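You operate a simulated robot arm through the tools that you are given. There is no shell and no other tool. Be economical: measure what you need, move in short steps, check, and stop when the job is done.

Carry out the task below with a simulated two-armed robot. There is one attempt and no reset: what you move stays moved.

Task
Wipe up the spill on the steel bench top with the green towel and put it back.

It is judged by the outcome, as a careful person would: the job done as asked, and still so three seconds after it is handed in. It fails if anything else is knocked over, pushed out of place, dropped, spilled or broken. Flat cloth is picked up by pressing the open fingertips on it (5 to 10 N) and closing them slowly along it; thin cloth reads only 2 to 8 mm in the jaws.

Robot
Two 7-joint arms with two-finger parallel grippers on one trunk, on a base that drives. Base frame: it is fixed to the floor where the robot stands at the start and does not move with it; the origin is under the middle of the robot, x ahead of it, y to its left, z up; the surface under the hand at the start is at about z = 0.86. Lengths are in m, angles in rad, forces in N, time in s.
The left shoulder is at the start at [0.07, 0.163, 1.22], the right one opposite. With the tool pointing down near the work surface each hand reaches from about 0.38 to 0.88 m from the robot's upright axis, wherever it stands, measured 20 degrees to its own side. Payload 3.43 kg a hand.
The tool frame of a hand sits at the grasp point between the pads (the TCP): z along the fingers, y along the line on which they close. The tips reach 0.034 m beyond it. Largest opening 0.128 m; finger width 0.024, thickness 0.012; the body of the gripper, 0.048 by 0.13 m, starts 0.096 m behind the TCP.
Orientation is told as [roll, pitch, yaw] about the base's x, y, z axes, in that order, counted from this pose: with the fingers straight down and closing along the base's y, the tool's x points along the base's -x, its y along +y and its z along -z.

Tools
- The arms move only by the tool nudge_tool. It takes "left_plan", "right_plan" or both (then of equal length, played together; a hand with none holds still); each is a list of rows, each a list of 6 numbers: the shift along the tool's x, y, z in mm, then the turn, a rotation vector about the tool's x, y, z in rad. In form: [[tx, ty, tz, ax, ay, az], ...]. A call has 1 to 10 rows; each row shifts and turns the commanded pose from where the row before left it, along the tool's axes as they then stand. "left_hand" and "right_hand" are, for a hand that has rows, the gripper command, from -1 (shut) to 1 (fully open), values between in proportion, set as the call begins (left out, the last holds). Rows are played at 5 a second. More than 0.05 m and 0.15 rad between two rows, or a gripper value outside its range, and nothing of the call is played. Where a pose cannot be reached the arm comes as near as it can. A force on the tool above 40 N (or 10 N above the force at the start of the call, whichever is more), or a blocked arm, ends the call early, and 0.2 s more pass. The fingers move at their own pace (about 0.153 m/s each) and stop on an object; they squeeze with about 26 N. The grip force told is the motor's: it shows also when the fingers shut on nothing. Time passes only in rows, and 0.2 s behind the last, so rows that do not move let the fingers close. The reply holds the time, the measured pose of the TCP, the force on the tool along the base axes, the opening and the grip force, in the units named above and with some noise, with the torque about the TCP (base axes, N m) and any sound that the robot's microphone picked up, and new pictures: "views" is both (left out), scene, wrist or none (wrist: the cameras of the hands that moved).
- Cameras (640 x 400 px; columns grow to the right, rows downward): "scene" is now at [0.1331, 0.0264, 1.4421]; the picture's right is [0.29, -0.96, 0.00], its down [-0.58, -0.18, -0.79] and it looks along [0.76, 0.23, -0.61] (base axes); focal length 261 px, centre (320, 200). "left" rides on the left gripper at [0.076, 0.011, -0.16] in its tool frame; the picture's right is [-0.15, 0.99, 0.00], its down [-0.88, -0.13, -0.46] and it looks along [-0.45, -0.07, 0.89] (tool axes); focal length 234 px, centre (320, 200). "right" rides on the right gripper at [0.076, -0.011, -0.16] in its tool frame; the picture's right is [0.15, 0.99, 0.00], its down [-0.88, 0.13, -0.46] and it looks along [-0.45, 0.07, 0.89] (tool axes); focal length 234 px, centre (320, 200). There is no depth. A picture from a camera that has moved, and an enlarged one, comes with that camera's place and axes in the base frame and with its lens.
- move_column(by): slides the trunk up (or, below 0, down) by that many m; the arms and the scene camera ride with it, the base frame stays. It gives what a move gives, with no picture.
- roll_base(legs): drives the robot by 1 to 6 legs, each [ahead, left, turn to the left] in m, m and rad, along the robot's own axes; the way and the turn of a leg run together, so that a leg with both is an arc; at most 1.5 m and 3.142 rad a leg. The arms and the cameras ride along, it lands a little off, and it stops where it bumps. It gives what a move gives, and a new picture of the scene camera.
- turn_head(pan, tilt): turns the head with the scene camera to pan (to the left, within 1.501 rad either way) and tilt (down, from -0.506 to 1.204), counted from straight ahead of the robot. It gives what a move gives, and a new picture of the scene camera.
- close_up(camera, box): a new picture of the part [left, top, right, bottom] of that camera's present view, enlarged. It takes no simulated time.
- job_done(): hands the job in; it is judged then, once.

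Work in short steps. Places have to be worked out from the pictures, the camera data and where the tool is seen: move nearer, look again, correct. Check each grasp and each placing, and mend what went wrong. You have 120 turns and 260 pictures in all, those below and enlarged ones among them. Open the grippers and draw the arms clear of the work before you hand the job in, unless the task says otherwise; then end with one line.

The tools are called after "Emit:" as a command line: name --argument value ..., lists and objects as JSON in quotes. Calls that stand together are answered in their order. nudge_tool: Moves the arms, as the interface text tells. Its arguments: {"type":"object","properties":{"left_plan":{"type":"array","items":{"type":"array","items":{"type":"number"}}},"left_hand":{"type":"number"},"right_plan":{"type":"array","items":{"type":"array","items":{"type":"number"}}},"right_hand":{"type":"number"},"views":{"type":"string","enum":["both","scene","wrist","none"]}},"required":[]} The other tools are called the same way: move_column (by) slides the trunk up or down; roll_base (legs) drives the base; turn_head (pan, tilt) turns the head that bears the scene camera; close_up (camera, box) takes an enlarged picture of a part of a camera's view; job_done () hands the job in.

At the start:

```text
time_s: 0.0
left_tcp_pos: [0.6024, 0.3624, 1.1311]
left_ee_rot: [-0.001, -0.001, 0.001]
left_contact_force: [0.2, -0.5, -0.5]
left_torque: [0.0, 0.02, 0.04]
left_width: 0.1281
left_finger_force: 0.1
right_tcp_pos: [0.5105, -0.1102, 1.1875]
right_ee_rot: [0.0, 0.001, -0.001]
right_contact_force: [1.2, -0.2, 0.5]
right_torque: [0.0, 0.04, 0.0]
right_width: 0.128
right_finger_force: 0.0
trunk travel left (down, up): [-0.7, 0.24]
robot x, y, heading: [-0.0032, -0.0009, 0.002]
head pan, tilt: [0.295, 0.653]
```

scene: 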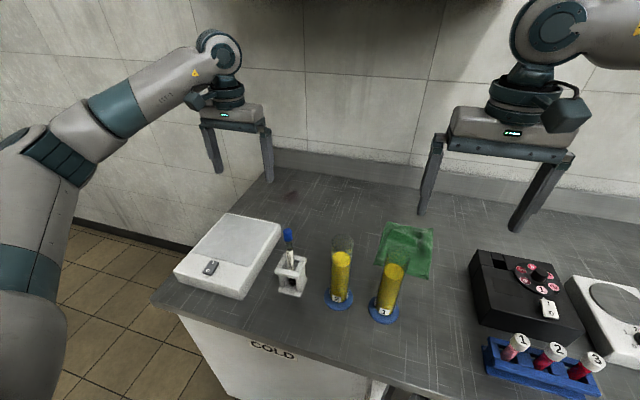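
right: 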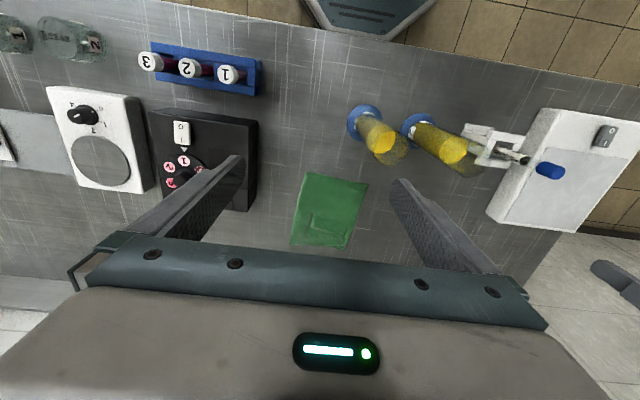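
left: 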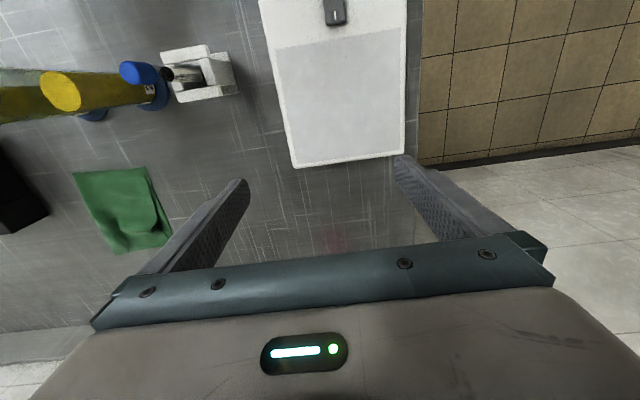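

The green towel lies mid-bench behind two cylinders; a faint reddish patch shows in the left wrist view near (335,238). I'll enlarge to find the spill.

Emit:
close_up --camera "left" --box '[240, 140, 440, 265]'

Emit:
close_up --camera "scene" --box '[220, 150, 460, 300]'

Emit:
turn_head --pan -0.4 --tilt 0.75

```text
3.20 times, centred on (340, 202) of left
camera zoom: at [0.5261, 0.3735, 1.2905], right [0.15, 0.99, 0.0], down [0.88, -0.13, 0.46], along [0.45, -0.07, -0.89], focal length 749 px, centre (256, 192)
```

zoom: 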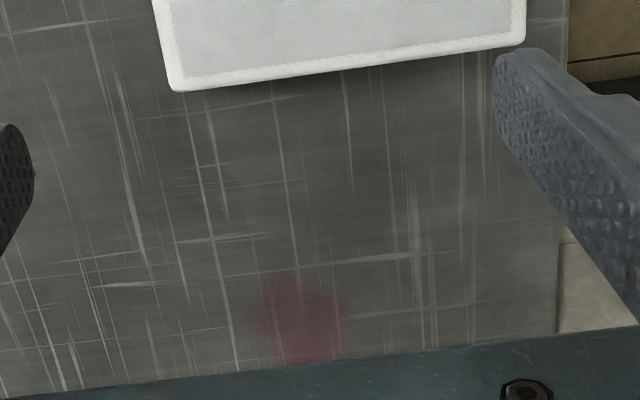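

```text
2.67 times, centred on (340, 225) of scene
camera zoom: at [0.1331, 0.0264, 1.4421], right [0.29, -0.96, 0.0], down [-0.58, -0.18, -0.79], along [0.76, 0.23, -0.61], focal length 696 px, centre (267, 133)
```

zoom: 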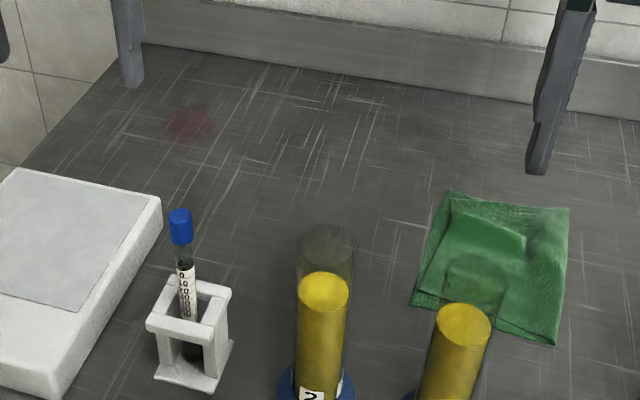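

```text
time_s: 1.1
left_tcp_pos: [0.6029, 0.3629, 1.1312]
left_ee_rot: [-0.002, -0.001, 0.0]
left_contact_force: [-0.8, 0.0, 0.2]
left_torque: [-0.01, 0.01, -0.02]
left_width: 0.1278
left_finger_force: 0.1
right_tcp_pos: [0.5108, -0.1096, 1.1886]
right_ee_rot: [0.0, 0.0, 0.001]
right_contact_force: [-0.4, -0.7, 0.5]
right_torque: [-0.01, -0.01, -0.02]
right_width: 0.128
right_finger_force: 0.0
trunk travel left (down, up): [-0.7, 0.24]
robot x, y, heading: [-0.0005, -0.0, -0.0]
head pan, tilt: [-0.4, 0.75]
camera scene: at [0.1266, -0.0309, 1.4338], right [-0.39, -0.92, 0.0], down [-0.63, 0.26, -0.73], along [0.67, -0.28, -0.68], focal length 261 px, centre (320, 200)
```

scene: 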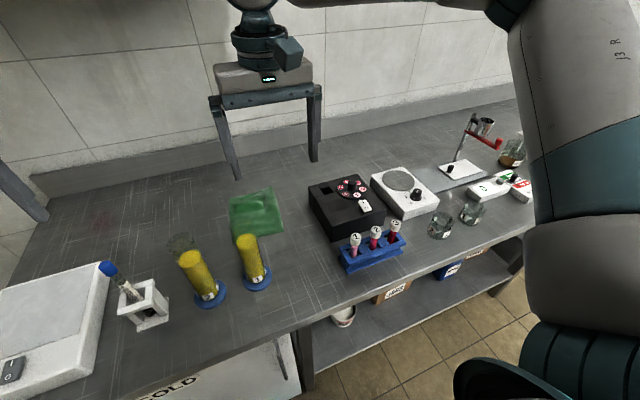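

Both views agree: a reddish spill at about (0.852, 0.358), ~8 cm wide; towel spans x 0.615–0.82, y −0.147–0.018, bench z≈0.86. The left hand can do both if the robot stands slightly ahead and left; I look down to check the clearance first.

Emit:
turn_head --pan 0.3 --tilt 1.2

```text
time_s: 2.1
left_tcp_pos: [0.6023, 0.3621, 1.1293]
left_ee_rot: [0.001, 0.001, 0.0]
left_contact_force: [0.2, 0.5, 1.2]
left_torque: [-0.01, 0.0, -0.02]
left_width: 0.1281
left_finger_force: 0.1
right_tcp_pos: [0.5092, -0.1101, 1.1885]
right_ee_rot: [-0.001, -0.002, 0.001]
right_contact_force: [0.4, 0.4, 0.3]
right_torque: [0.0, 0.0, -0.01]
right_width: 0.1279
right_finger_force: 0.1
trunk travel left (down, up): [-0.7, 0.24]
robot x, y, heading: [-0.0009, 0.0044, 0.002]
head pan, tilt: [0.3, 1.201]
camera scene: at [0.1036, 0.0178, 1.4021], right [0.29, -0.96, 0.0], down [-0.89, -0.27, -0.36], along [0.35, 0.11, -0.93], focal length 261 px, centre (320, 200)
```

scene: 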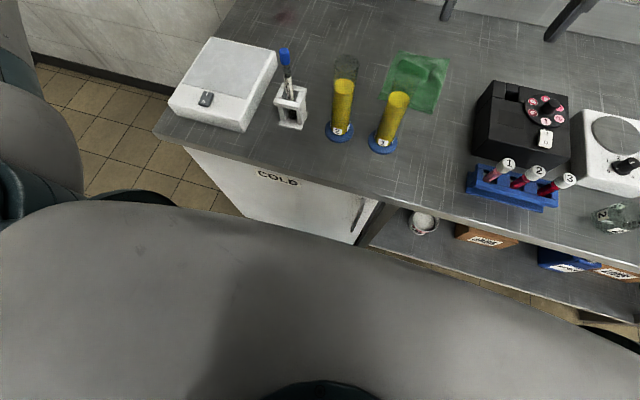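

Room ahead of the bench edge (x≈0.35) looks enough for a small advance. I drive 0.05 ahead and 0.10 left.

Emit:
roll_base --legs '[[0.0, 0.1, 0.0], [0.05, 0.0, 0.0]]'

Emit:
turn_head --pan 0.1 --tilt 0.65

```text
time_s: 3.8
left_tcp_pos: [0.6489, 0.4658, 1.1332]
left_ee_rot: [0.001, -0.005, 0.004]
left_contact_force: [-0.6, -0.9, 0.7]
left_torque: [0.01, -0.03, 0.01]
left_width: 0.1279
left_finger_force: 0.0
right_tcp_pos: [0.556, -0.0076, 1.1896]
right_ee_rot: [0.001, -0.004, 0.002]
right_contact_force: [0.4, 0.1, 0.3]
right_torque: [0.01, -0.01, 0.01]
right_width: 0.1279
right_finger_force: 0.0
trunk travel left (down, up): [-0.7, 0.24]
robot x, y, heading: [0.0513, 0.1023, -0.002]
head pan, tilt: [0.3, 1.201]
camera scene: at [0.1489, 0.1192, 1.4026], right [0.3, -0.95, 0.0], down [-0.89, -0.28, -0.36], along [0.35, 0.11, -0.93], focal length 261 px, centre (320, 200)
```

scene: 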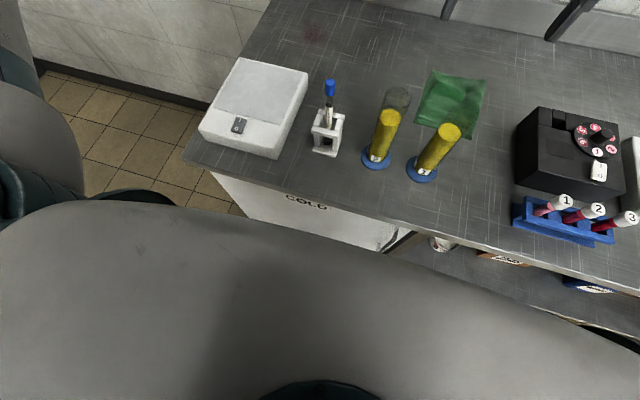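

```text
time_s: 4.8
left_tcp_pos: [0.6507, 0.466, 1.1321]
left_ee_rot: [0.001, -0.003, 0.005]
left_contact_force: [-1.2, -0.8, -0.1]
left_torque: [0.0, -0.03, -0.02]
left_width: 0.128
left_finger_force: 0.1
right_tcp_pos: [0.5579, -0.0057, 1.1892]
right_ee_rot: [0.0, -0.001, 0.002]
right_contact_force: [-1.2, -1.0, -0.1]
right_torque: [0.0, -0.02, -0.02]
right_width: 0.1277
right_finger_force: 0.0
trunk travel left (down, up): [-0.7, 0.24]
robot x, y, heading: [0.0484, 0.1074, 0.003]
head pan, tilt: [0.099, 0.649]
camera scene: at [0.1849, 0.1124, 1.4425], right [0.1, -0.99, 0.0], down [-0.6, -0.06, -0.8], along [0.79, 0.08, -0.6], focal length 261 px, centre (320, 200)
```

scene: 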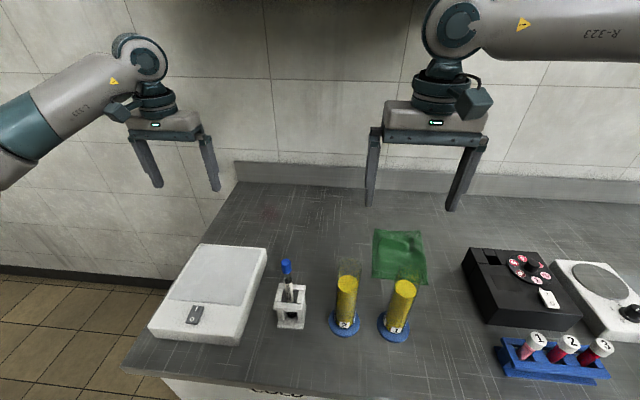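

Now the right hand must clear the area. I move it to the right at height while the left hand follows across toward above the towel.

Emit:
nudge_tool --left_plan '[[-5, -49, 0, 0, 0, 0], [-5, -49, 0, 0, 0, 0], [-5, -49, 0, 0, 0, 0], [-5, -49, 0, 0, 0, 0], [-5, -49, 0, 0, 0, 0], [-5, -49, 0, 0, 0, 0], [-5, -49, 0, 0, 0, 0], [-5, -49, 0, 0, 0, 0], [-5, -49, 0, 0, 0, 0], [-5, -49, 0, 0, 0, 0]]' --right_plan '[[5, -42, 0, 0, 0, 0], [5, -42, 0, 0, 0, 0], [5, -42, 0, 0, 0, 0], [5, -42, 0, 0, 0, 0], [5, -42, 0, 0, 0, 0], [5, -42, 0, 0, 0, 0], [5, -42, 0, 0, 0, 0], [5, -42, 0, 0, 0, 0], [5, -42, 0, 0, 0, 0], [5, -42, 0, 0, 0, 0]]'

```text
time_s: 7.0
left_tcp_pos: [0.7033, -0.026, 1.1287]
left_ee_rot: [0.003, -0.003, 0.002]
left_contact_force: [-0.5, -0.3, -0.8]
left_torque: [0.08, -0.04, 0.01]
left_width: 0.128
left_finger_force: 0.0
right_tcp_pos: [0.51, -0.4318, 1.1855]
right_ee_rot: [0.003, -0.001, 0.005]
right_contact_force: [0.4, 0.3, 0.2]
right_torque: [0.02, -0.03, -0.04]
right_width: 0.1281
right_finger_force: 0.0
trunk travel left (down, up): [-0.7, 0.24]
robot x, y, heading: [0.0506, 0.1038, 0.006]
head pan, tilt: [0.099, 0.649]
camera scene: at [0.1846, 0.1076, 1.4425], right [0.1, -0.99, 0.0], down [-0.6, -0.06, -0.8], along [0.79, 0.08, -0.6], focal length 261 px, centre (320, 200)
camera right: at [0.4338, -0.4436, 1.3459], right [-0.15, 0.99, 0.0], down [0.88, 0.13, 0.46], along [0.45, 0.07, -0.89], focal length 234 px, centre (320, 200)
camera left: at [0.6265, -0.0155, 1.2886], right [0.14, 0.99, 0.0], down [0.88, -0.13, 0.46], along [0.45, -0.06, -0.89], focal length 234 px, centre (320, 200)
```

scene: 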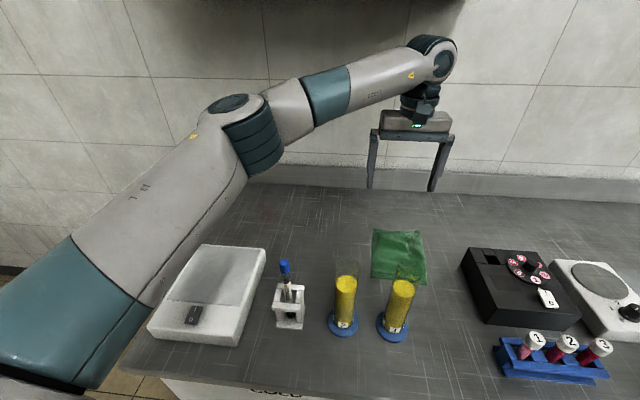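
right: 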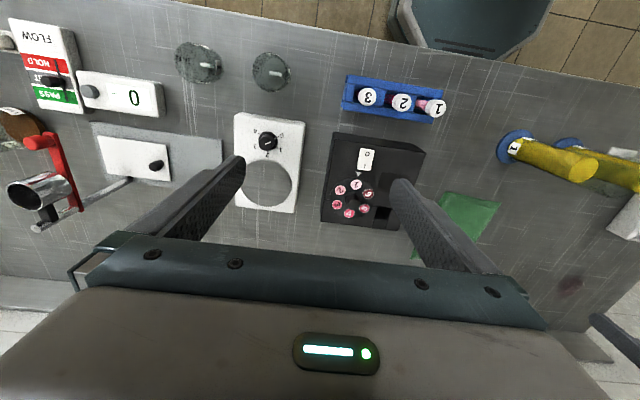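
left: 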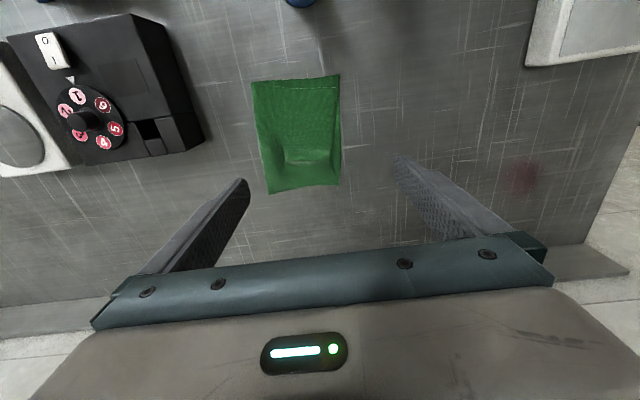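

The towel centre confirmed at about (0.717, −0.063) with a raised wrinkle there. I centre the left hand over it, set ~7 cm opening and descend to ~3.5 cm above contact.

Emit:
nudge_tool --left_plan '[[-17, -37, 0, 0, 0, 0], [0, 0, 48, 0, 0, 0], [0, 0, 48, 0, 0, 0], [0, 0, 48, 0, 0, 0], [0, 0, 46, 0, 0, 0]]' --left_hand 0.1

```text
time_s: 8.2
left_tcp_pos: [0.7216, -0.0595, 0.9393]
left_ee_rot: [-0.001, -0.002, 0.003]
left_contact_force: [0.5, 0.0, 1.0]
left_torque: [-0.01, 0.02, 0.02]
left_width: 0.0705
left_finger_force: 0.0
right_tcp_pos: [0.5123, -0.427, 1.1866]
right_ee_rot: [0.0, 0.0, 0.001]
right_contact_force: [-0.6, 0.4, -0.2]
right_torque: [0.0, 0.03, 0.01]
right_width: 0.1279
right_finger_force: 0.0
trunk travel left (down, up): [-0.7, 0.24]
robot x, y, heading: [0.0498, 0.1009, -0.001]
head pan, tilt: [0.099, 0.649]
camera scene: at [0.1871, 0.1127, 1.4424], right [0.1, -0.99, 0.0], down [-0.6, -0.06, -0.8], along [0.79, 0.08, -0.61], focal length 261 px, centre (320, 200)
camera left: at [0.6446, -0.0476, 1.099], right [0.14, 0.99, 0.0], down [0.88, -0.13, 0.46], along [0.45, -0.07, -0.89], focal length 234 px, centre (320, 200)
```

scene: 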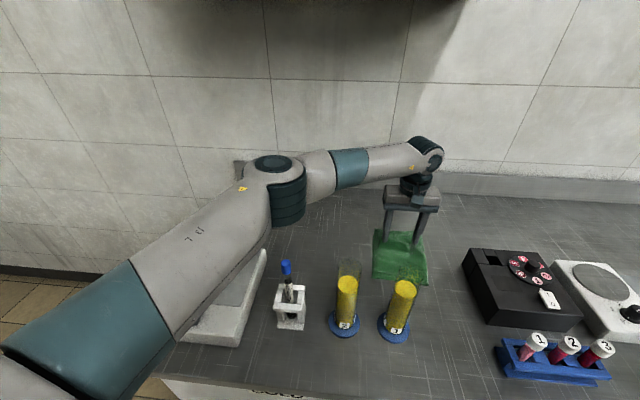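
left: 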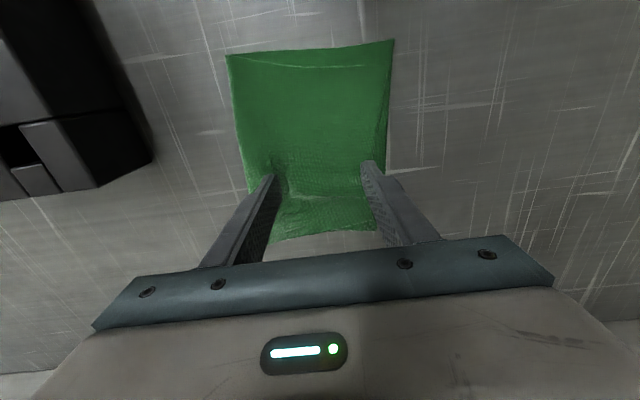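

Fingers are centred over the towel, tips ~4 cm above it. I lower 40 mm, then check the force.

Emit:
nudge_tool --left_plan '[[0, 0, 20, 0, 0, 0], [0, 0, 12, 0, 0, 0], [0, 0, 8, 0, 0, 0], [0, 0, 0, 0, 0, 0]]' --views "wrist"

```text
time_s: 9.2
left_tcp_pos: [0.7194, -0.0584, 0.8991]
left_ee_rot: [0.002, -0.001, 0.001]
left_contact_force: [0.3, 0.3, -0.4]
left_torque: [-0.03, 0.02, 0.02]
left_width: 0.0705
left_finger_force: 0.1
right_tcp_pos: [0.5117, -0.4264, 1.1868]
right_ee_rot: [0.0, -0.002, 0.002]
right_contact_force: [0.0, 0.2, 0.0]
right_torque: [0.01, 0.03, 0.01]
right_width: 0.1281
right_finger_force: 0.0
trunk travel left (down, up): [-0.7, 0.24]
robot x, y, heading: [0.0505, 0.0995, 0.007]
head pan, tilt: [0.099, 0.649]
camera left: at [0.6432, -0.0495, 1.0593], right [0.14, 0.99, 0.0], down [0.88, -0.13, 0.46], along [0.45, -0.07, -0.89], focal length 234 px, centre (320, 200)
```

left: 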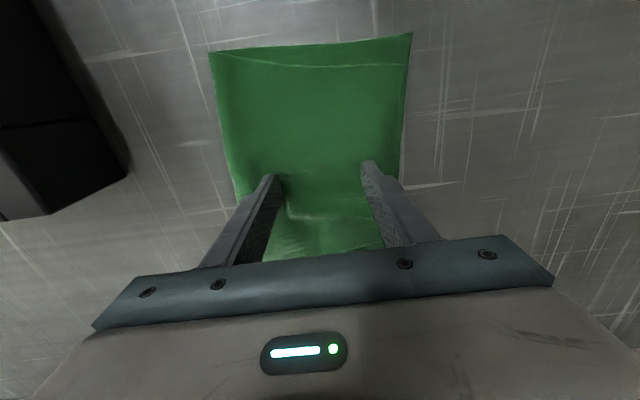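

No contact yet; I go down in 2 mm steps.

Emit:
nudge_tool --left_plan '[[0, 0, 2, 0, 0, 0], [0, 0, 2, 0, 0, 0], [0, 0, 0, 0, 0, 0]]' --views "none"

Emit:
nudge_tool --left_plan '[[0, 0, 2, 0, 0, 0], [0, 0, 0, 0, 0, 0]]' --views "none"

```text
time_s: 10.0
left_tcp_pos: [0.7198, -0.0616, 0.8969]
left_ee_rot: [0.0, -0.001, 0.004]
left_contact_force: [0.9, -0.4, -0.4]
left_torque: [0.02, -0.01, 0.0]
left_width: 0.0704
left_finger_force: 0.1
right_tcp_pos: [0.5126, -0.4275, 1.1881]
right_ee_rot: [0.0, 0.001, 0.004]
right_contact_force: [0.4, 0.1, 0.0]
right_torque: [0.01, -0.01, -0.01]
right_width: 0.1283
right_finger_force: 0.2
trunk travel left (down, up): [-0.7, 0.24]
robot x, y, heading: [0.0476, 0.1023, 0.001]
head pan, tilt: [0.099, 0.649]
```

```text
time_s: 10.6
left_tcp_pos: [0.7199, -0.0616, 0.8956]
left_ee_rot: [-0.001, -0.003, 0.004]
left_contact_force: [2.2, 1.4, 9.7]
left_torque: [0.23, -0.06, -0.05]
left_width: 0.0706
left_finger_force: 0.2
right_tcp_pos: [0.511, -0.4266, 1.1873]
right_ee_rot: [0.001, -0.001, 0.001]
right_contact_force: [0.4, -0.2, 0.9]
right_torque: [0.03, -0.01, 0.03]
right_width: 0.1278
right_finger_force: 0.1
trunk travel left (down, up): [-0.7, 0.24]
robot x, y, heading: [0.0493, 0.103, 0.001]
head pan, tilt: [0.099, 0.649]
```

Pressing at ~10 N. Now closing slowly in steps.

Emit:
nudge_tool --left_plan '[[0, 0, 0, 0, 0, 0]]' --left_hand -0.05 --views "none"

Emit:
nudge_tool --left_plan '[[0, 0, 0, 0, 0, 0]]' --left_hand -0.2 --views "wrist"

```text
time_s: 11.0
left_tcp_pos: [0.719, -0.0606, 0.8956]
left_ee_rot: [0.0, -0.001, 0.001]
left_contact_force: [1.9, -0.4, 11.6]
left_torque: [0.24, -0.06, -0.04]
left_width: 0.0601
left_finger_force: 0.0
right_tcp_pos: [0.5093, -0.4271, 1.1878]
right_ee_rot: [-0.001, -0.003, 0.002]
right_contact_force: [0.0, 0.4, 0.3]
right_torque: [0.04, -0.01, 0.04]
right_width: 0.1279
right_finger_force: 0.0
trunk travel left (down, up): [-0.7, 0.24]
robot x, y, heading: [0.0541, 0.1024, 0.007]
head pan, tilt: [0.099, 0.649]
```

```text
time_s: 11.4
left_tcp_pos: [0.7192, -0.0623, 0.8954]
left_ee_rot: [0.0, -0.001, 0.002]
left_contact_force: [1.3, -0.5, 13.3]
left_torque: [0.23, -0.05, -0.03]
left_width: 0.05
left_finger_force: 0.0
right_tcp_pos: [0.5101, -0.427, 1.1879]
right_ee_rot: [-0.001, -0.003, 0.002]
right_contact_force: [-0.6, 1.3, 0.1]
right_torque: [-0.02, -0.01, 0.02]
right_width: 0.1277
right_finger_force: 0.1
trunk travel left (down, up): [-0.7, 0.24]
robot x, y, heading: [0.0477, 0.1, 0.0]
head pan, tilt: [0.099, 0.649]
camera left: at [0.6417, -0.0503, 1.0554], right [0.14, 0.99, 0.0], down [0.88, -0.13, 0.46], along [0.45, -0.07, -0.89], focal length 234 px, centre (320, 200)
```

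left: 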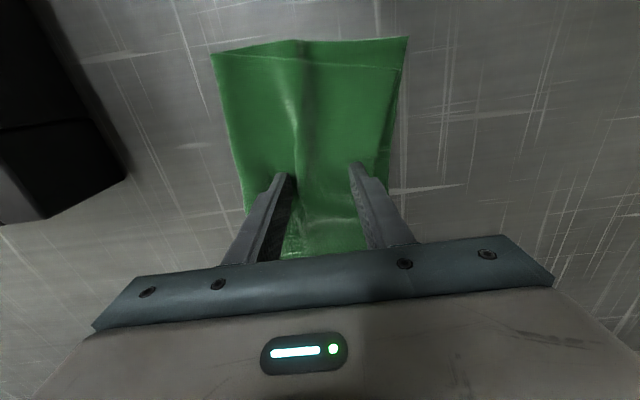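

The cloth is bunching up between the fingers. Force is slightly above 10 N, so I ease up 0.5 mm and keep closing.

Emit:
nudge_tool --left_plan '[[0, 0, -0.5, 0, 0, 0]]' --left_hand -0.35 --views "none"

Emit:
nudge_tool --left_plan '[[0, 0, 0, 0, 0, 0]]' --left_hand -0.5 --views "none"

Emit:
nudge_tool --left_plan '[[0, 0, 0, 0, 0, 0]]' --left_hand -0.65 --views "none"

Emit:
nudge_tool --left_plan '[[0, 0, 0, 0, 0, 0]]' --left_hand -0.8 --views "none"

Emit:
nudge_tool --left_plan '[[0, 0, 0, 0, 0, 0], [0, 0, 0, 0, 0, 0], [0, 0, 0, 0, 0, 0]]' --left_hand -1 --views "wrist"

```text
time_s: 11.8
left_tcp_pos: [0.719, -0.061, 0.896]
left_ee_rot: [-0.001, 0.0, 0.002]
left_contact_force: [-0.6, -1.3, 7.8]
left_torque: [0.12, 0.0, 0.01]
left_width: 0.0408
left_finger_force: 0.1
right_tcp_pos: [0.5105, -0.427, 1.188]
right_ee_rot: [-0.001, -0.002, 0.002]
right_contact_force: [0.4, 0.3, 0.2]
right_torque: [-0.01, 0.01, -0.01]
right_width: 0.1282
right_finger_force: 0.0
trunk travel left (down, up): [-0.7, 0.24]
robot x, y, heading: [0.0484, 0.1012, 0.005]
head pan, tilt: [0.099, 0.649]
```

```text
time_s: 12.2
left_tcp_pos: [0.7193, -0.0602, 0.895]
left_ee_rot: [0.0, -0.002, 0.004]
left_contact_force: [-1.1, 0.0, 5.7]
left_torque: [0.05, 0.05, 0.02]
left_width: 0.0317
left_finger_force: 0.0
right_tcp_pos: [0.51, -0.4262, 1.187]
right_ee_rot: [0.0, -0.003, 0.0]
right_contact_force: [0.3, -0.4, -0.4]
right_torque: [0.0, -0.01, -0.01]
right_width: 0.1283
right_finger_force: 0.0
trunk travel left (down, up): [-0.7, 0.24]
robot x, y, heading: [0.0472, 0.1019, -0.0]
head pan, tilt: [0.099, 0.649]
```

```text
time_s: 12.6
left_tcp_pos: [0.7191, -0.0603, 0.8956]
left_ee_rot: [0.0, -0.001, 0.004]
left_contact_force: [-0.7, -0.1, 5.4]
left_torque: [0.03, 0.04, 0.03]
left_width: 0.022
left_finger_force: 0.0
right_tcp_pos: [0.511, -0.4265, 1.1869]
right_ee_rot: [0.001, -0.001, 0.003]
right_contact_force: [-0.8, -0.7, 0.4]
right_torque: [-0.04, 0.0, -0.04]
right_width: 0.1282
right_finger_force: 0.1
trunk travel left (down, up): [-0.7, 0.24]
robot x, y, heading: [0.0481, 0.1013, 0.004]
head pan, tilt: [0.099, 0.649]
```

```text
time_s: 13.0
left_tcp_pos: [0.7194, -0.0602, 0.8957]
left_ee_rot: [0.0, -0.003, 0.002]
left_contact_force: [0.3, 0.3, 4.1]
left_torque: [0.03, 0.0, 0.0]
left_width: 0.0128
left_finger_force: 0.1
right_tcp_pos: [0.5108, -0.4274, 1.188]
right_ee_rot: [0.0, -0.002, 0.003]
right_contact_force: [0.3, -0.8, 0.1]
right_torque: [0.0, -0.02, -0.01]
right_width: 0.1278
right_finger_force: 0.0
trunk travel left (down, up): [-0.7, 0.24]
robot x, y, heading: [0.0475, 0.1055, -0.001]
head pan, tilt: [0.099, 0.649]
```

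```text
time_s: 13.8
left_tcp_pos: [0.7193, -0.0606, 0.8972]
left_ee_rot: [0.001, 0.0, 0.005]
left_contact_force: [0.2, 0.0, 4.2]
left_torque: [0.01, 0.03, -0.02]
left_width: 0.0038
left_finger_force: 25.5
right_tcp_pos: [0.5114, -0.427, 1.1876]
right_ee_rot: [0.0, -0.001, 0.002]
right_contact_force: [0.1, 0.2, 0.2]
right_torque: [0.01, -0.01, -0.01]
right_width: 0.1279
right_finger_force: 0.1
trunk travel left (down, up): [-0.7, 0.24]
robot x, y, heading: [0.0502, 0.1019, 0.005]
head pan, tilt: [0.099, 0.649]
camera left: at [0.6427, -0.0498, 1.0558], right [0.14, 0.99, 0.0], down [0.88, -0.13, 0.46], along [0.45, -0.07, -0.89], focal length 234 px, centre (320, 200)
```

left: 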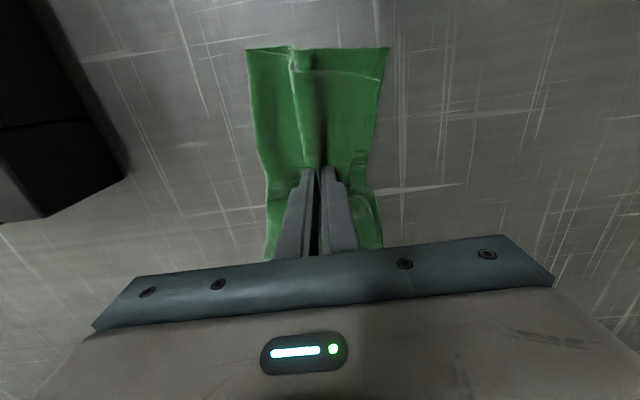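

Opening 3.8 mm and a fold is visible between the pads: gripped. Lift 80 mm to check.

Emit:
nudge_tool --left_plan '[[0, 0, -15, 0, 0, 0], [0, 0, -20, 0, 0, 0], [0, 0, -25, 0, 0, 0], [0, 0, -25, 0, 0, 0], [0, 0, 0, 0, 0, 0]]'

```text
time_s: 15.0
left_tcp_pos: [0.7207, -0.0617, 0.9816]
left_ee_rot: [0.001, -0.001, 0.003]
left_contact_force: [0.9, -0.3, -1.0]
left_torque: [0.02, -0.03, 0.02]
left_width: 0.0039
left_finger_force: 25.9
right_tcp_pos: [0.5123, -0.4271, 1.1878]
right_ee_rot: [0.0, 0.001, 0.001]
right_contact_force: [-0.3, -0.5, 0.2]
right_torque: [-0.01, 0.0, -0.01]
right_width: 0.1281
right_finger_force: 0.2
trunk travel left (down, up): [-0.7, 0.24]
robot x, y, heading: [0.0524, 0.1028, 0.0]
head pan, tilt: [0.099, 0.649]
camera scene: at [0.1863, 0.1123, 1.4424], right [0.1, -0.99, 0.0], down [-0.6, -0.06, -0.8], along [0.79, 0.08, -0.6], focal length 261 px, centre (320, 200)
camera left: at [0.6432, -0.0505, 1.1411], right [0.14, 0.99, 0.0], down [0.88, -0.13, 0.46], along [0.45, -0.07, -0.89], focal length 234 px, centre (320, 200)
```

scene: 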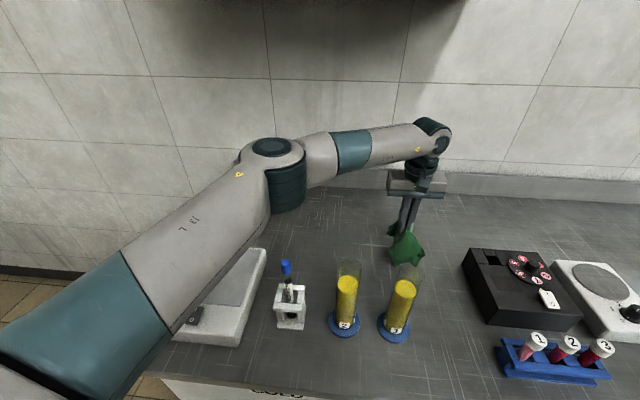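
left: 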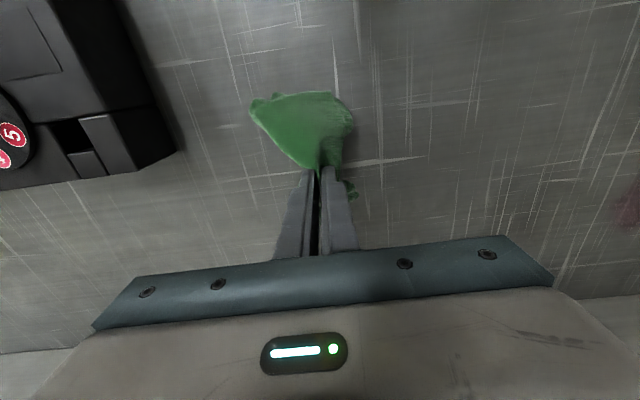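

Towel is held. I carry it at height along to above the spill at (0.852, 0.358).

Emit:
nudge_tool --left_plan '[[-13, 42, -2, 0, 0, 0], [-13, 42, -2, 0, 0, 0], [-13, 42, -2, 0, 0, 0], [-13, 42, -2, 0, 0, 0], [-13, 42, 0, 0, 0, 0], [-13, 42, 0, 0, 0, 0], [-13, 42, 0, 0, 0, 0], [-13, 42, 0, 0, 0, 0], [-13, 42, 0, 0, 0, 0], [-13, 42, 0, 0, 0, 0]]'

```text
time_s: 17.2
left_tcp_pos: [0.8464, 0.3599, 0.9882]
left_ee_rot: [0.001, 0.0, 0.002]
left_contact_force: [0.8, 0.0, -0.3]
left_torque: [-0.01, 0.02, -0.02]
left_width: 0.0039
left_finger_force: 25.4
right_tcp_pos: [0.511, -0.4265, 1.1878]
right_ee_rot: [0.0, 0.001, 0.001]
right_contact_force: [0.6, 0.0, 0.1]
right_torque: [-0.01, -0.02, 0.01]
right_width: 0.128
right_finger_force: 0.0
trunk travel left (down, up): [-0.7, 0.24]
robot x, y, heading: [0.0515, 0.1027, -0.001]
head pan, tilt: [0.099, 0.649]
camera scene: at [0.1863, 0.1135, 1.4424], right [0.1, -0.99, 0.0], down [-0.6, -0.06, -0.8], along [0.79, 0.08, -0.6], focal length 261 px, centre (320, 200)
camera left: at [0.7687, 0.3713, 1.1473], right [0.14, 0.99, 0.0], down [0.88, -0.13, 0.46], along [0.45, -0.07, -0.89], focal length 234 px, centre (320, 200)
```

scene: 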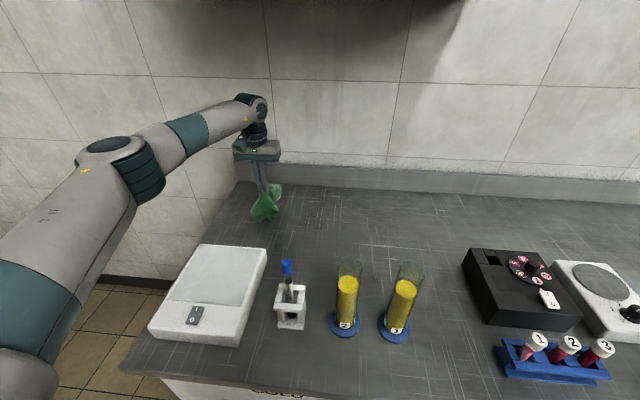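
left: 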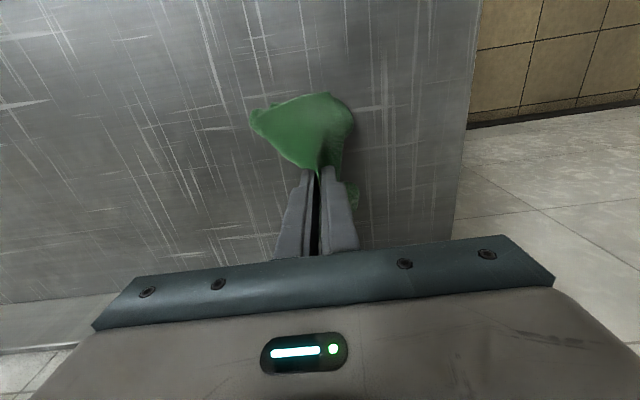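

Above the spill. I lower to near contact, then finely.

Emit:
nudge_tool --left_plan '[[-4, 0, 30, 0, 0, 0], [0, 0, 30, 0, 0, 0], [0, 0, 20, 0, 0, 0], [0, 0, 6, 0, 0, 0], [0, 0, 0, 0, 0, 0]]'

Emit:
nudge_tool --left_plan '[[0, 0, 3, 0, 0, 0], [0, 0, 0, 0, 0, 0]]' --views "none"

```text
time_s: 18.4
left_tcp_pos: [0.8523, 0.3622, 0.904]
left_ee_rot: [0.0, -0.001, 0.004]
left_contact_force: [0.2, 0.6, 0.7]
left_torque: [0.04, 0.01, -0.01]
left_width: 0.0039
left_finger_force: 26.1
right_tcp_pos: [0.5107, -0.4269, 1.1878]
right_ee_rot: [-0.001, 0.0, 0.0]
right_contact_force: [-1.1, 0.8, -1.3]
right_torque: [-0.02, -0.01, 0.02]
right_width: 0.1282
right_finger_force: 0.1
trunk travel left (down, up): [-0.7, 0.24]
robot x, y, heading: [0.0501, 0.1057, 0.004]
head pan, tilt: [0.099, 0.649]
camera scene: at [0.1857, 0.1125, 1.4425], right [0.1, -0.99, 0.0], down [-0.6, -0.06, -0.8], along [0.79, 0.08, -0.6], focal length 261 px, centre (320, 200)
camera left: at [0.7752, 0.3719, 1.0627], right [0.14, 0.99, 0.0], down [0.88, -0.13, 0.46], along [0.45, -0.07, -0.89], focal length 234 px, centre (320, 200)
```

scene: 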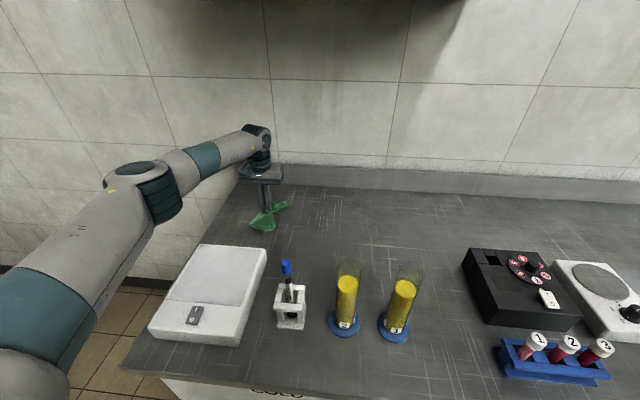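
left: 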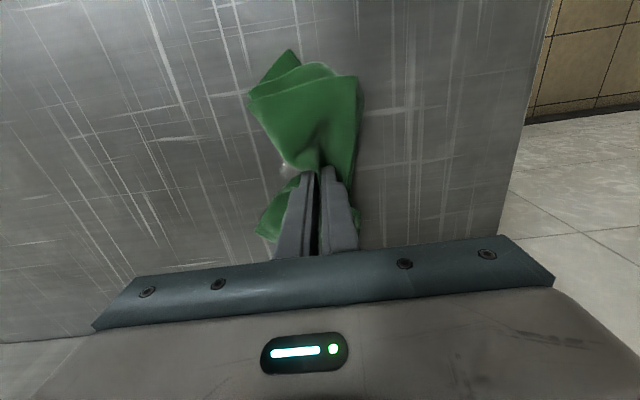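

```text
time_s: 19.0
left_tcp_pos: [0.8519, 0.3615, 0.8995]
left_ee_rot: [-0.001, -0.002, 0.003]
left_contact_force: [0.5, -0.4, 1.8]
left_torque: [0.02, -0.01, 0.03]
left_width: 0.0039
left_finger_force: 26.3
right_tcp_pos: [0.511, -0.4267, 1.1875]
right_ee_rot: [0.001, -0.001, 0.0]
right_contact_force: [0.6, -0.9, -0.3]
right_torque: [0.01, 0.05, -0.01]
right_width: 0.1276
right_finger_force: 0.0
trunk travel left (down, up): [-0.7, 0.24]
robot x, y, heading: [0.0496, 0.1035, -0.002]
head pan, tilt: [0.099, 0.649]
```

Light contact begins (~2 N). Press a bit further.

Emit:
nudge_tool --left_plan '[[0, 0, 2, 0, 0, 0], [0, 0, 0, 0, 0, 0]]' --views "none"

Emit:
nudge_tool --left_plan '[[0, 0, 1, 0, 0, 0], [0, 0, 0, 0, 0, 0]]' --views "none"

```text
time_s: 19.6
left_tcp_pos: [0.8521, 0.3613, 0.8974]
left_ee_rot: [-0.001, -0.004, 0.002]
left_contact_force: [1.4, 0.2, 3.2]
left_torque: [0.04, -0.03, -0.01]
left_width: 0.0035
left_finger_force: 25.8
right_tcp_pos: [0.5126, -0.4277, 1.1863]
right_ee_rot: [-0.001, 0.0, 0.003]
right_contact_force: [0.2, 0.1, -0.3]
right_torque: [-0.02, 0.01, -0.02]
right_width: 0.128
right_finger_force: 0.0
trunk travel left (down, up): [-0.7, 0.24]
robot x, y, heading: [0.052, 0.1023, 0.001]
head pan, tilt: [0.099, 0.649]
```

```text
time_s: 20.2
left_tcp_pos: [0.8523, 0.3607, 0.8975]
left_ee_rot: [0.0, -0.001, 0.002]
left_contact_force: [-0.8, -0.4, 5.4]
left_torque: [0.05, 0.03, -0.02]
left_width: 0.0042
left_finger_force: 26.0
right_tcp_pos: [0.5111, -0.4266, 1.1876]
right_ee_rot: [-0.002, -0.002, 0.003]
right_contact_force: [0.6, -0.1, -0.1]
right_torque: [-0.02, -0.04, -0.01]
right_width: 0.128
right_finger_force: 0.1
trunk travel left (down, up): [-0.7, 0.24]
robot x, y, heading: [0.0466, 0.1014, 0.006]
head pan, tilt: [0.099, 0.649]
```

Pressing at ~5 N. Start scrubbing in y strokes over the spill, first centre line then the far side.

Emit:
nudge_tool --left_plan '[[0, 25, 0, 0, 0, 0], [0, 25, 0, 0, 0, 0], [0, -33, 0, 0, 0, 0], [0, -33, 0, 0, 0, 0], [0, -34, 0, 0, 0, 0], [-18, 0, 0, 0, 0, 0], [0, 33, 0, 0, 0, 0], [0, 33, 0, 0, 0, 0], [0, 34, 0, 0, 0, 0], [-18, 0, 0, 0, 0, 0]]'

```text
time_s: 22.4
left_tcp_pos: [0.8754, 0.4096, 0.8994]
left_ee_rot: [0.001, -0.002, 0.004]
left_contact_force: [-0.3, -0.9, 0.0]
left_torque: [0.02, 0.01, -0.04]
left_width: 0.0042
left_finger_force: 25.8
left hand out of reach, approached as far as the arm can: row 10
right_tcp_pos: [0.5111, -0.4282, 1.1872]
right_ee_rot: [0.002, 0.001, 0.002]
right_contact_force: [0.4, 0.2, -1.0]
right_torque: [0.07, 0.01, -0.01]
right_width: 0.1279
right_finger_force: 0.0
trunk travel left (down, up): [-0.7, 0.24]
robot x, y, heading: [0.0489, 0.1035, 0.003]
head pan, tilt: [0.099, 0.649]
camera scene: at [0.186, 0.1112, 1.4424], right [0.1, -0.99, 0.0], down [-0.6, -0.06, -0.8], along [0.79, 0.08, -0.6], focal length 261 px, centre (320, 200)
camera left: at [0.7984, 0.4196, 1.0593], right [0.14, 0.99, 0.0], down [0.88, -0.13, 0.46], along [0.45, -0.06, -0.89], focal length 234 px, centre (320, 200)
```

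scene: 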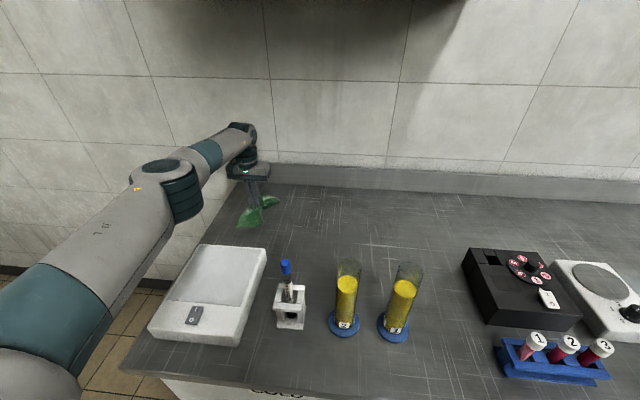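
left: 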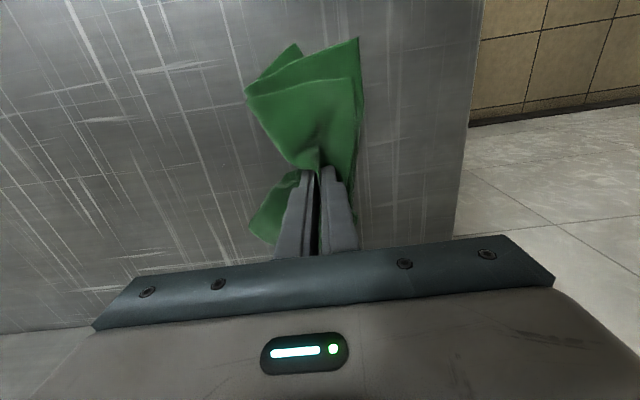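

At the reach limit on the far left corner. I look at what remains of the spill while continuing back strokes on the near side.

Emit:
nudge_tool --left_plan '[[12, -10, 1, 0, 0, 0], [0, -33, 0, 0, 0, 0], [0, -33, 0, 0, 0, 0], [0, -24, 0, 0, 0, 0], [20, 0, 0, 0, 0, 0], [20, 0, 0, 0, 0, 0], [0, 33, 0, 0, 0, 0], [0, 33, 0, 0, 0, 0], [0, 34, 0, 0, 0, 0], [20, 0, 0, 0, 0, 0]]'

Emit:
close_up --camera "scene" --box '[190, 160, 350, 260]'

```text
time_s: 24.6
left_tcp_pos: [0.8017, 0.4099, 0.8983]
left_ee_rot: [0.0, -0.003, 0.003]
left_contact_force: [0.7, 0.4, 2.0]
left_torque: [0.04, -0.07, -0.04]
left_width: 0.0038
left_finger_force: 26.0
right_tcp_pos: [0.5102, -0.4264, 1.1881]
right_ee_rot: [0.001, -0.002, 0.001]
right_contact_force: [-0.6, -0.4, 0.9]
right_torque: [0.0, 0.01, -0.01]
right_width: 0.1281
right_finger_force: 0.1
trunk travel left (down, up): [-0.7, 0.24]
robot x, y, heading: [0.0511, 0.1045, 0.004]
head pan, tilt: [0.099, 0.649]
camera scene: at [0.1847, 0.1128, 1.4426], right [0.1, -0.99, 0.0], down [-0.6, -0.06, -0.8], along [0.79, 0.08, -0.6], focal length 261 px, centre (320, 200)
camera left: at [0.7253, 0.4218, 1.0576], right [0.14, 0.99, 0.0], down [0.88, -0.13, 0.46], along [0.45, -0.07, -0.89], focal length 234 px, centre (320, 200)
```

scene: 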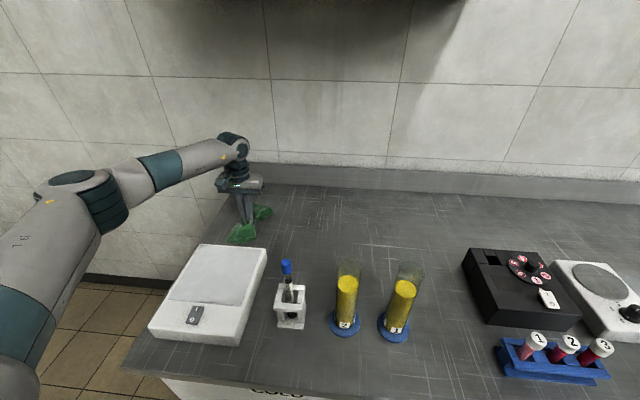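
left: 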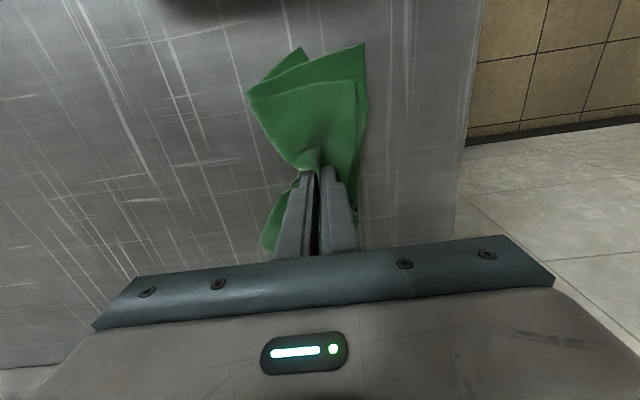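

```text
4.00 times, centred on (270, 210) of scene
camera zoom: at [0.1847, 0.1128, 1.4426], right [0.1, -0.99, 0.0], down [-0.6, -0.06, -0.8], along [0.79, 0.08, -0.6], focal length 1043 px, centre (520, 160)
```

zoom: 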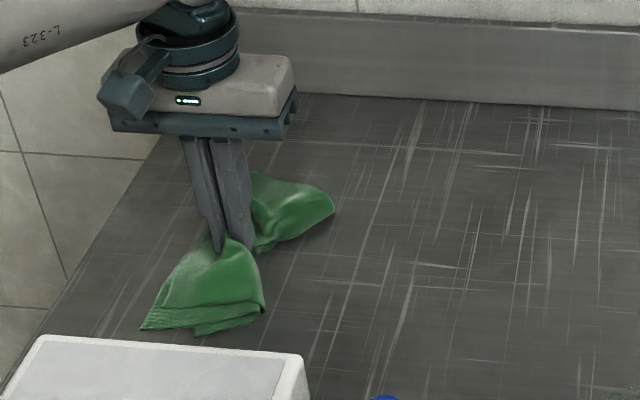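

The spill looks gone where visible. One more pressed stroke on the near side and back through the centre, then lift to look.

Emit:
nudge_tool --left_plan '[[-8, -5, 2, 0, 0, 0], [0, -33, 0, 0, 0, 0], [0, -33, 0, 0, 0, 0], [0, -34, 0, 0, 0, 0], [-25, 0, 0, 0, 0, 0], [-15, 33, 0, 0, 0, 0], [0, 33, 0, 0, 0, 0], [0, 30, 0, 0, 0, 0], [0, -40, -30, 0, 0, 0], [0, -40, -30, 0, 0, 0]]' --views "none"

Emit:
nudge_tool --left_plan '[[10, -45, -15, 0, 0, 0], [10, -45, 0, 0, 0, 0], [10, -45, 0, 0, 0, 0]]'

Emit:
close_up --camera "scene" --box '[190, 160, 350, 260]'

```text
time_s: 26.8
left_tcp_pos: [0.8544, 0.3176, 0.9553]
left_ee_rot: [0.002, 0.001, 0.003]
left_contact_force: [-0.6, 0.1, -0.5]
left_torque: [0.04, -0.04, 0.03]
left_width: 0.0038
left_finger_force: 26.1
right_tcp_pos: [0.5108, -0.4292, 1.1866]
right_ee_rot: [0.001, -0.001, 0.002]
right_contact_force: [-0.3, -0.5, -0.5]
right_torque: [0.01, 0.03, 0.04]
right_width: 0.1278
right_finger_force: 0.0
trunk travel left (down, up): [-0.7, 0.24]
robot x, y, heading: [0.0473, 0.1027, -0.001]
head pan, tilt: [0.099, 0.649]
```

```text
time_s: 27.6
left_tcp_pos: [0.8258, 0.187, 0.9698]
left_ee_rot: [0.0, -0.001, 0.004]
left_contact_force: [0.5, 0.2, 0.1]
left_torque: [0.01, 0.0, -0.06]
left_width: 0.0039
left_finger_force: 26.4
right_tcp_pos: [0.5119, -0.4274, 1.1873]
right_ee_rot: [0.0, -0.001, 0.006]
right_contact_force: [0.6, 0.7, 0.3]
right_torque: [0.0, 0.01, 0.05]
right_width: 0.1278
right_finger_force: 0.1
trunk travel left (down, up): [-0.7, 0.24]
robot x, y, heading: [0.0491, 0.1046, 0.006]
head pan, tilt: [0.099, 0.649]
camera scene: at [0.1863, 0.1115, 1.4424], right [0.1, -0.99, 0.0], down [-0.6, -0.06, -0.8], along [0.79, 0.08, -0.6], focal length 261 px, centre (320, 200)
camera left: at [0.7486, 0.1972, 1.1298], right [0.14, 0.99, 0.0], down [0.88, -0.13, 0.46], along [0.45, -0.06, -0.89], focal length 234 px, centre (320, 200)
```

scene: 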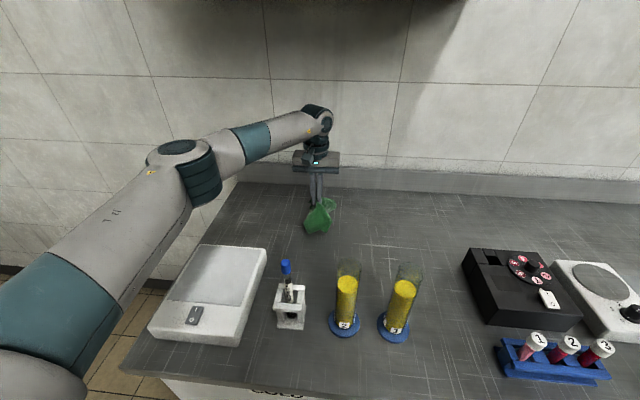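
left: 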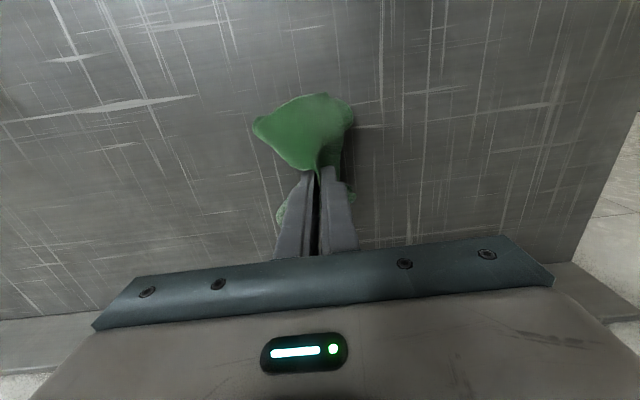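

```text
4.00 times, centred on (270, 210) of scene
camera zoom: at [0.1863, 0.1115, 1.4424], right [0.1, -0.99, 0.0], down [-0.6, -0.06, -0.8], along [0.79, 0.08, -0.6], focal length 1043 px, centre (520, 160)
```

zoom: 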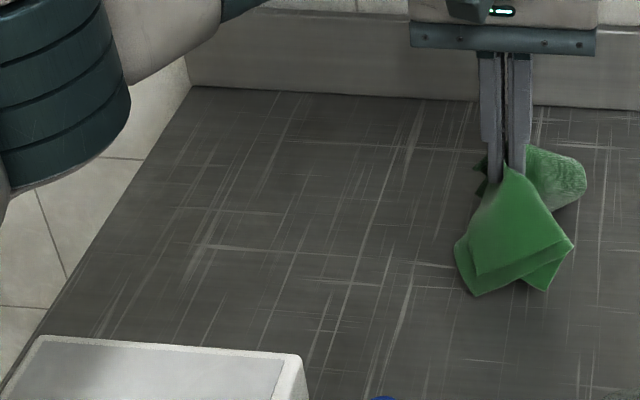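

The bench is clean at the spill. I carry the towel back to its place at (0.72, −0.061).

Emit:
nudge_tool --left_plan '[[17.5, -41, 0, 0, 0, 0], [17.5, -41, 0, 0, 0, 0], [17.5, -41, 0, 0, 0, 0], [17.5, -41, 0, 0, 0, 0], [17.5, -41, 0, 0, 0, 0], [17.5, -41, 0, 0, 0, 0], [0, 0, 20, 0, 0, 0], [0, 0, 20, 0, 0, 0], [0, 0, 15, 0, 0, 0], [0, 0, 8, 0, 0, 0]]'

```text
time_s: 29.8
left_tcp_pos: [0.7188, -0.0604, 0.9066]
left_ee_rot: [-0.001, -0.003, 0.002]
left_contact_force: [0.5, -0.4, 1.0]
left_torque: [-0.02, 0.04, -0.04]
left_width: 0.0037
left_finger_force: 25.9
right_tcp_pos: [0.5124, -0.426, 1.1878]
right_ee_rot: [0.0, -0.001, 0.001]
right_contact_force: [0.1, -0.5, -0.2]
right_torque: [0.01, 0.01, 0.01]
right_width: 0.1281
right_finger_force: 0.0
trunk travel left (down, up): [-0.7, 0.24]
robot x, y, heading: [0.049, 0.1029, 0.002]
head pan, tilt: [0.099, 0.649]
camera scene: at [0.1862, 0.1126, 1.4424], right [0.1, -0.99, 0.0], down [-0.6, -0.06, -0.8], along [0.79, 0.08, -0.6], focal length 261 px, centre (320, 200)
camera left: at [0.6414, -0.0503, 1.067], right [0.14, 0.99, 0.0], down [0.88, -0.13, 0.46], along [0.45, -0.07, -0.89], focal length 234 px, centre (320, 200)
```

scene: 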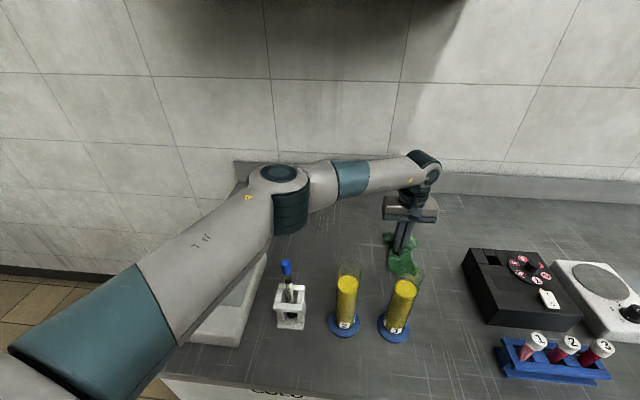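
left: 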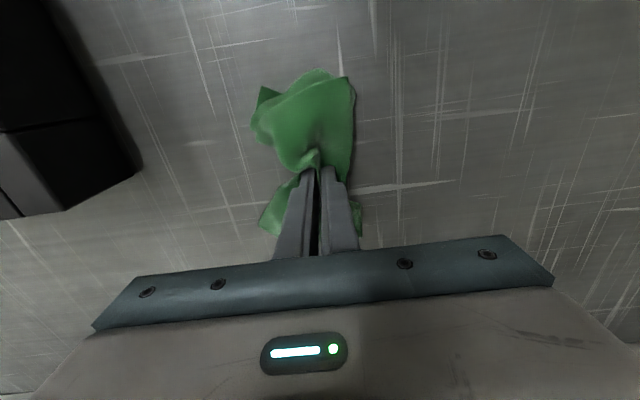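

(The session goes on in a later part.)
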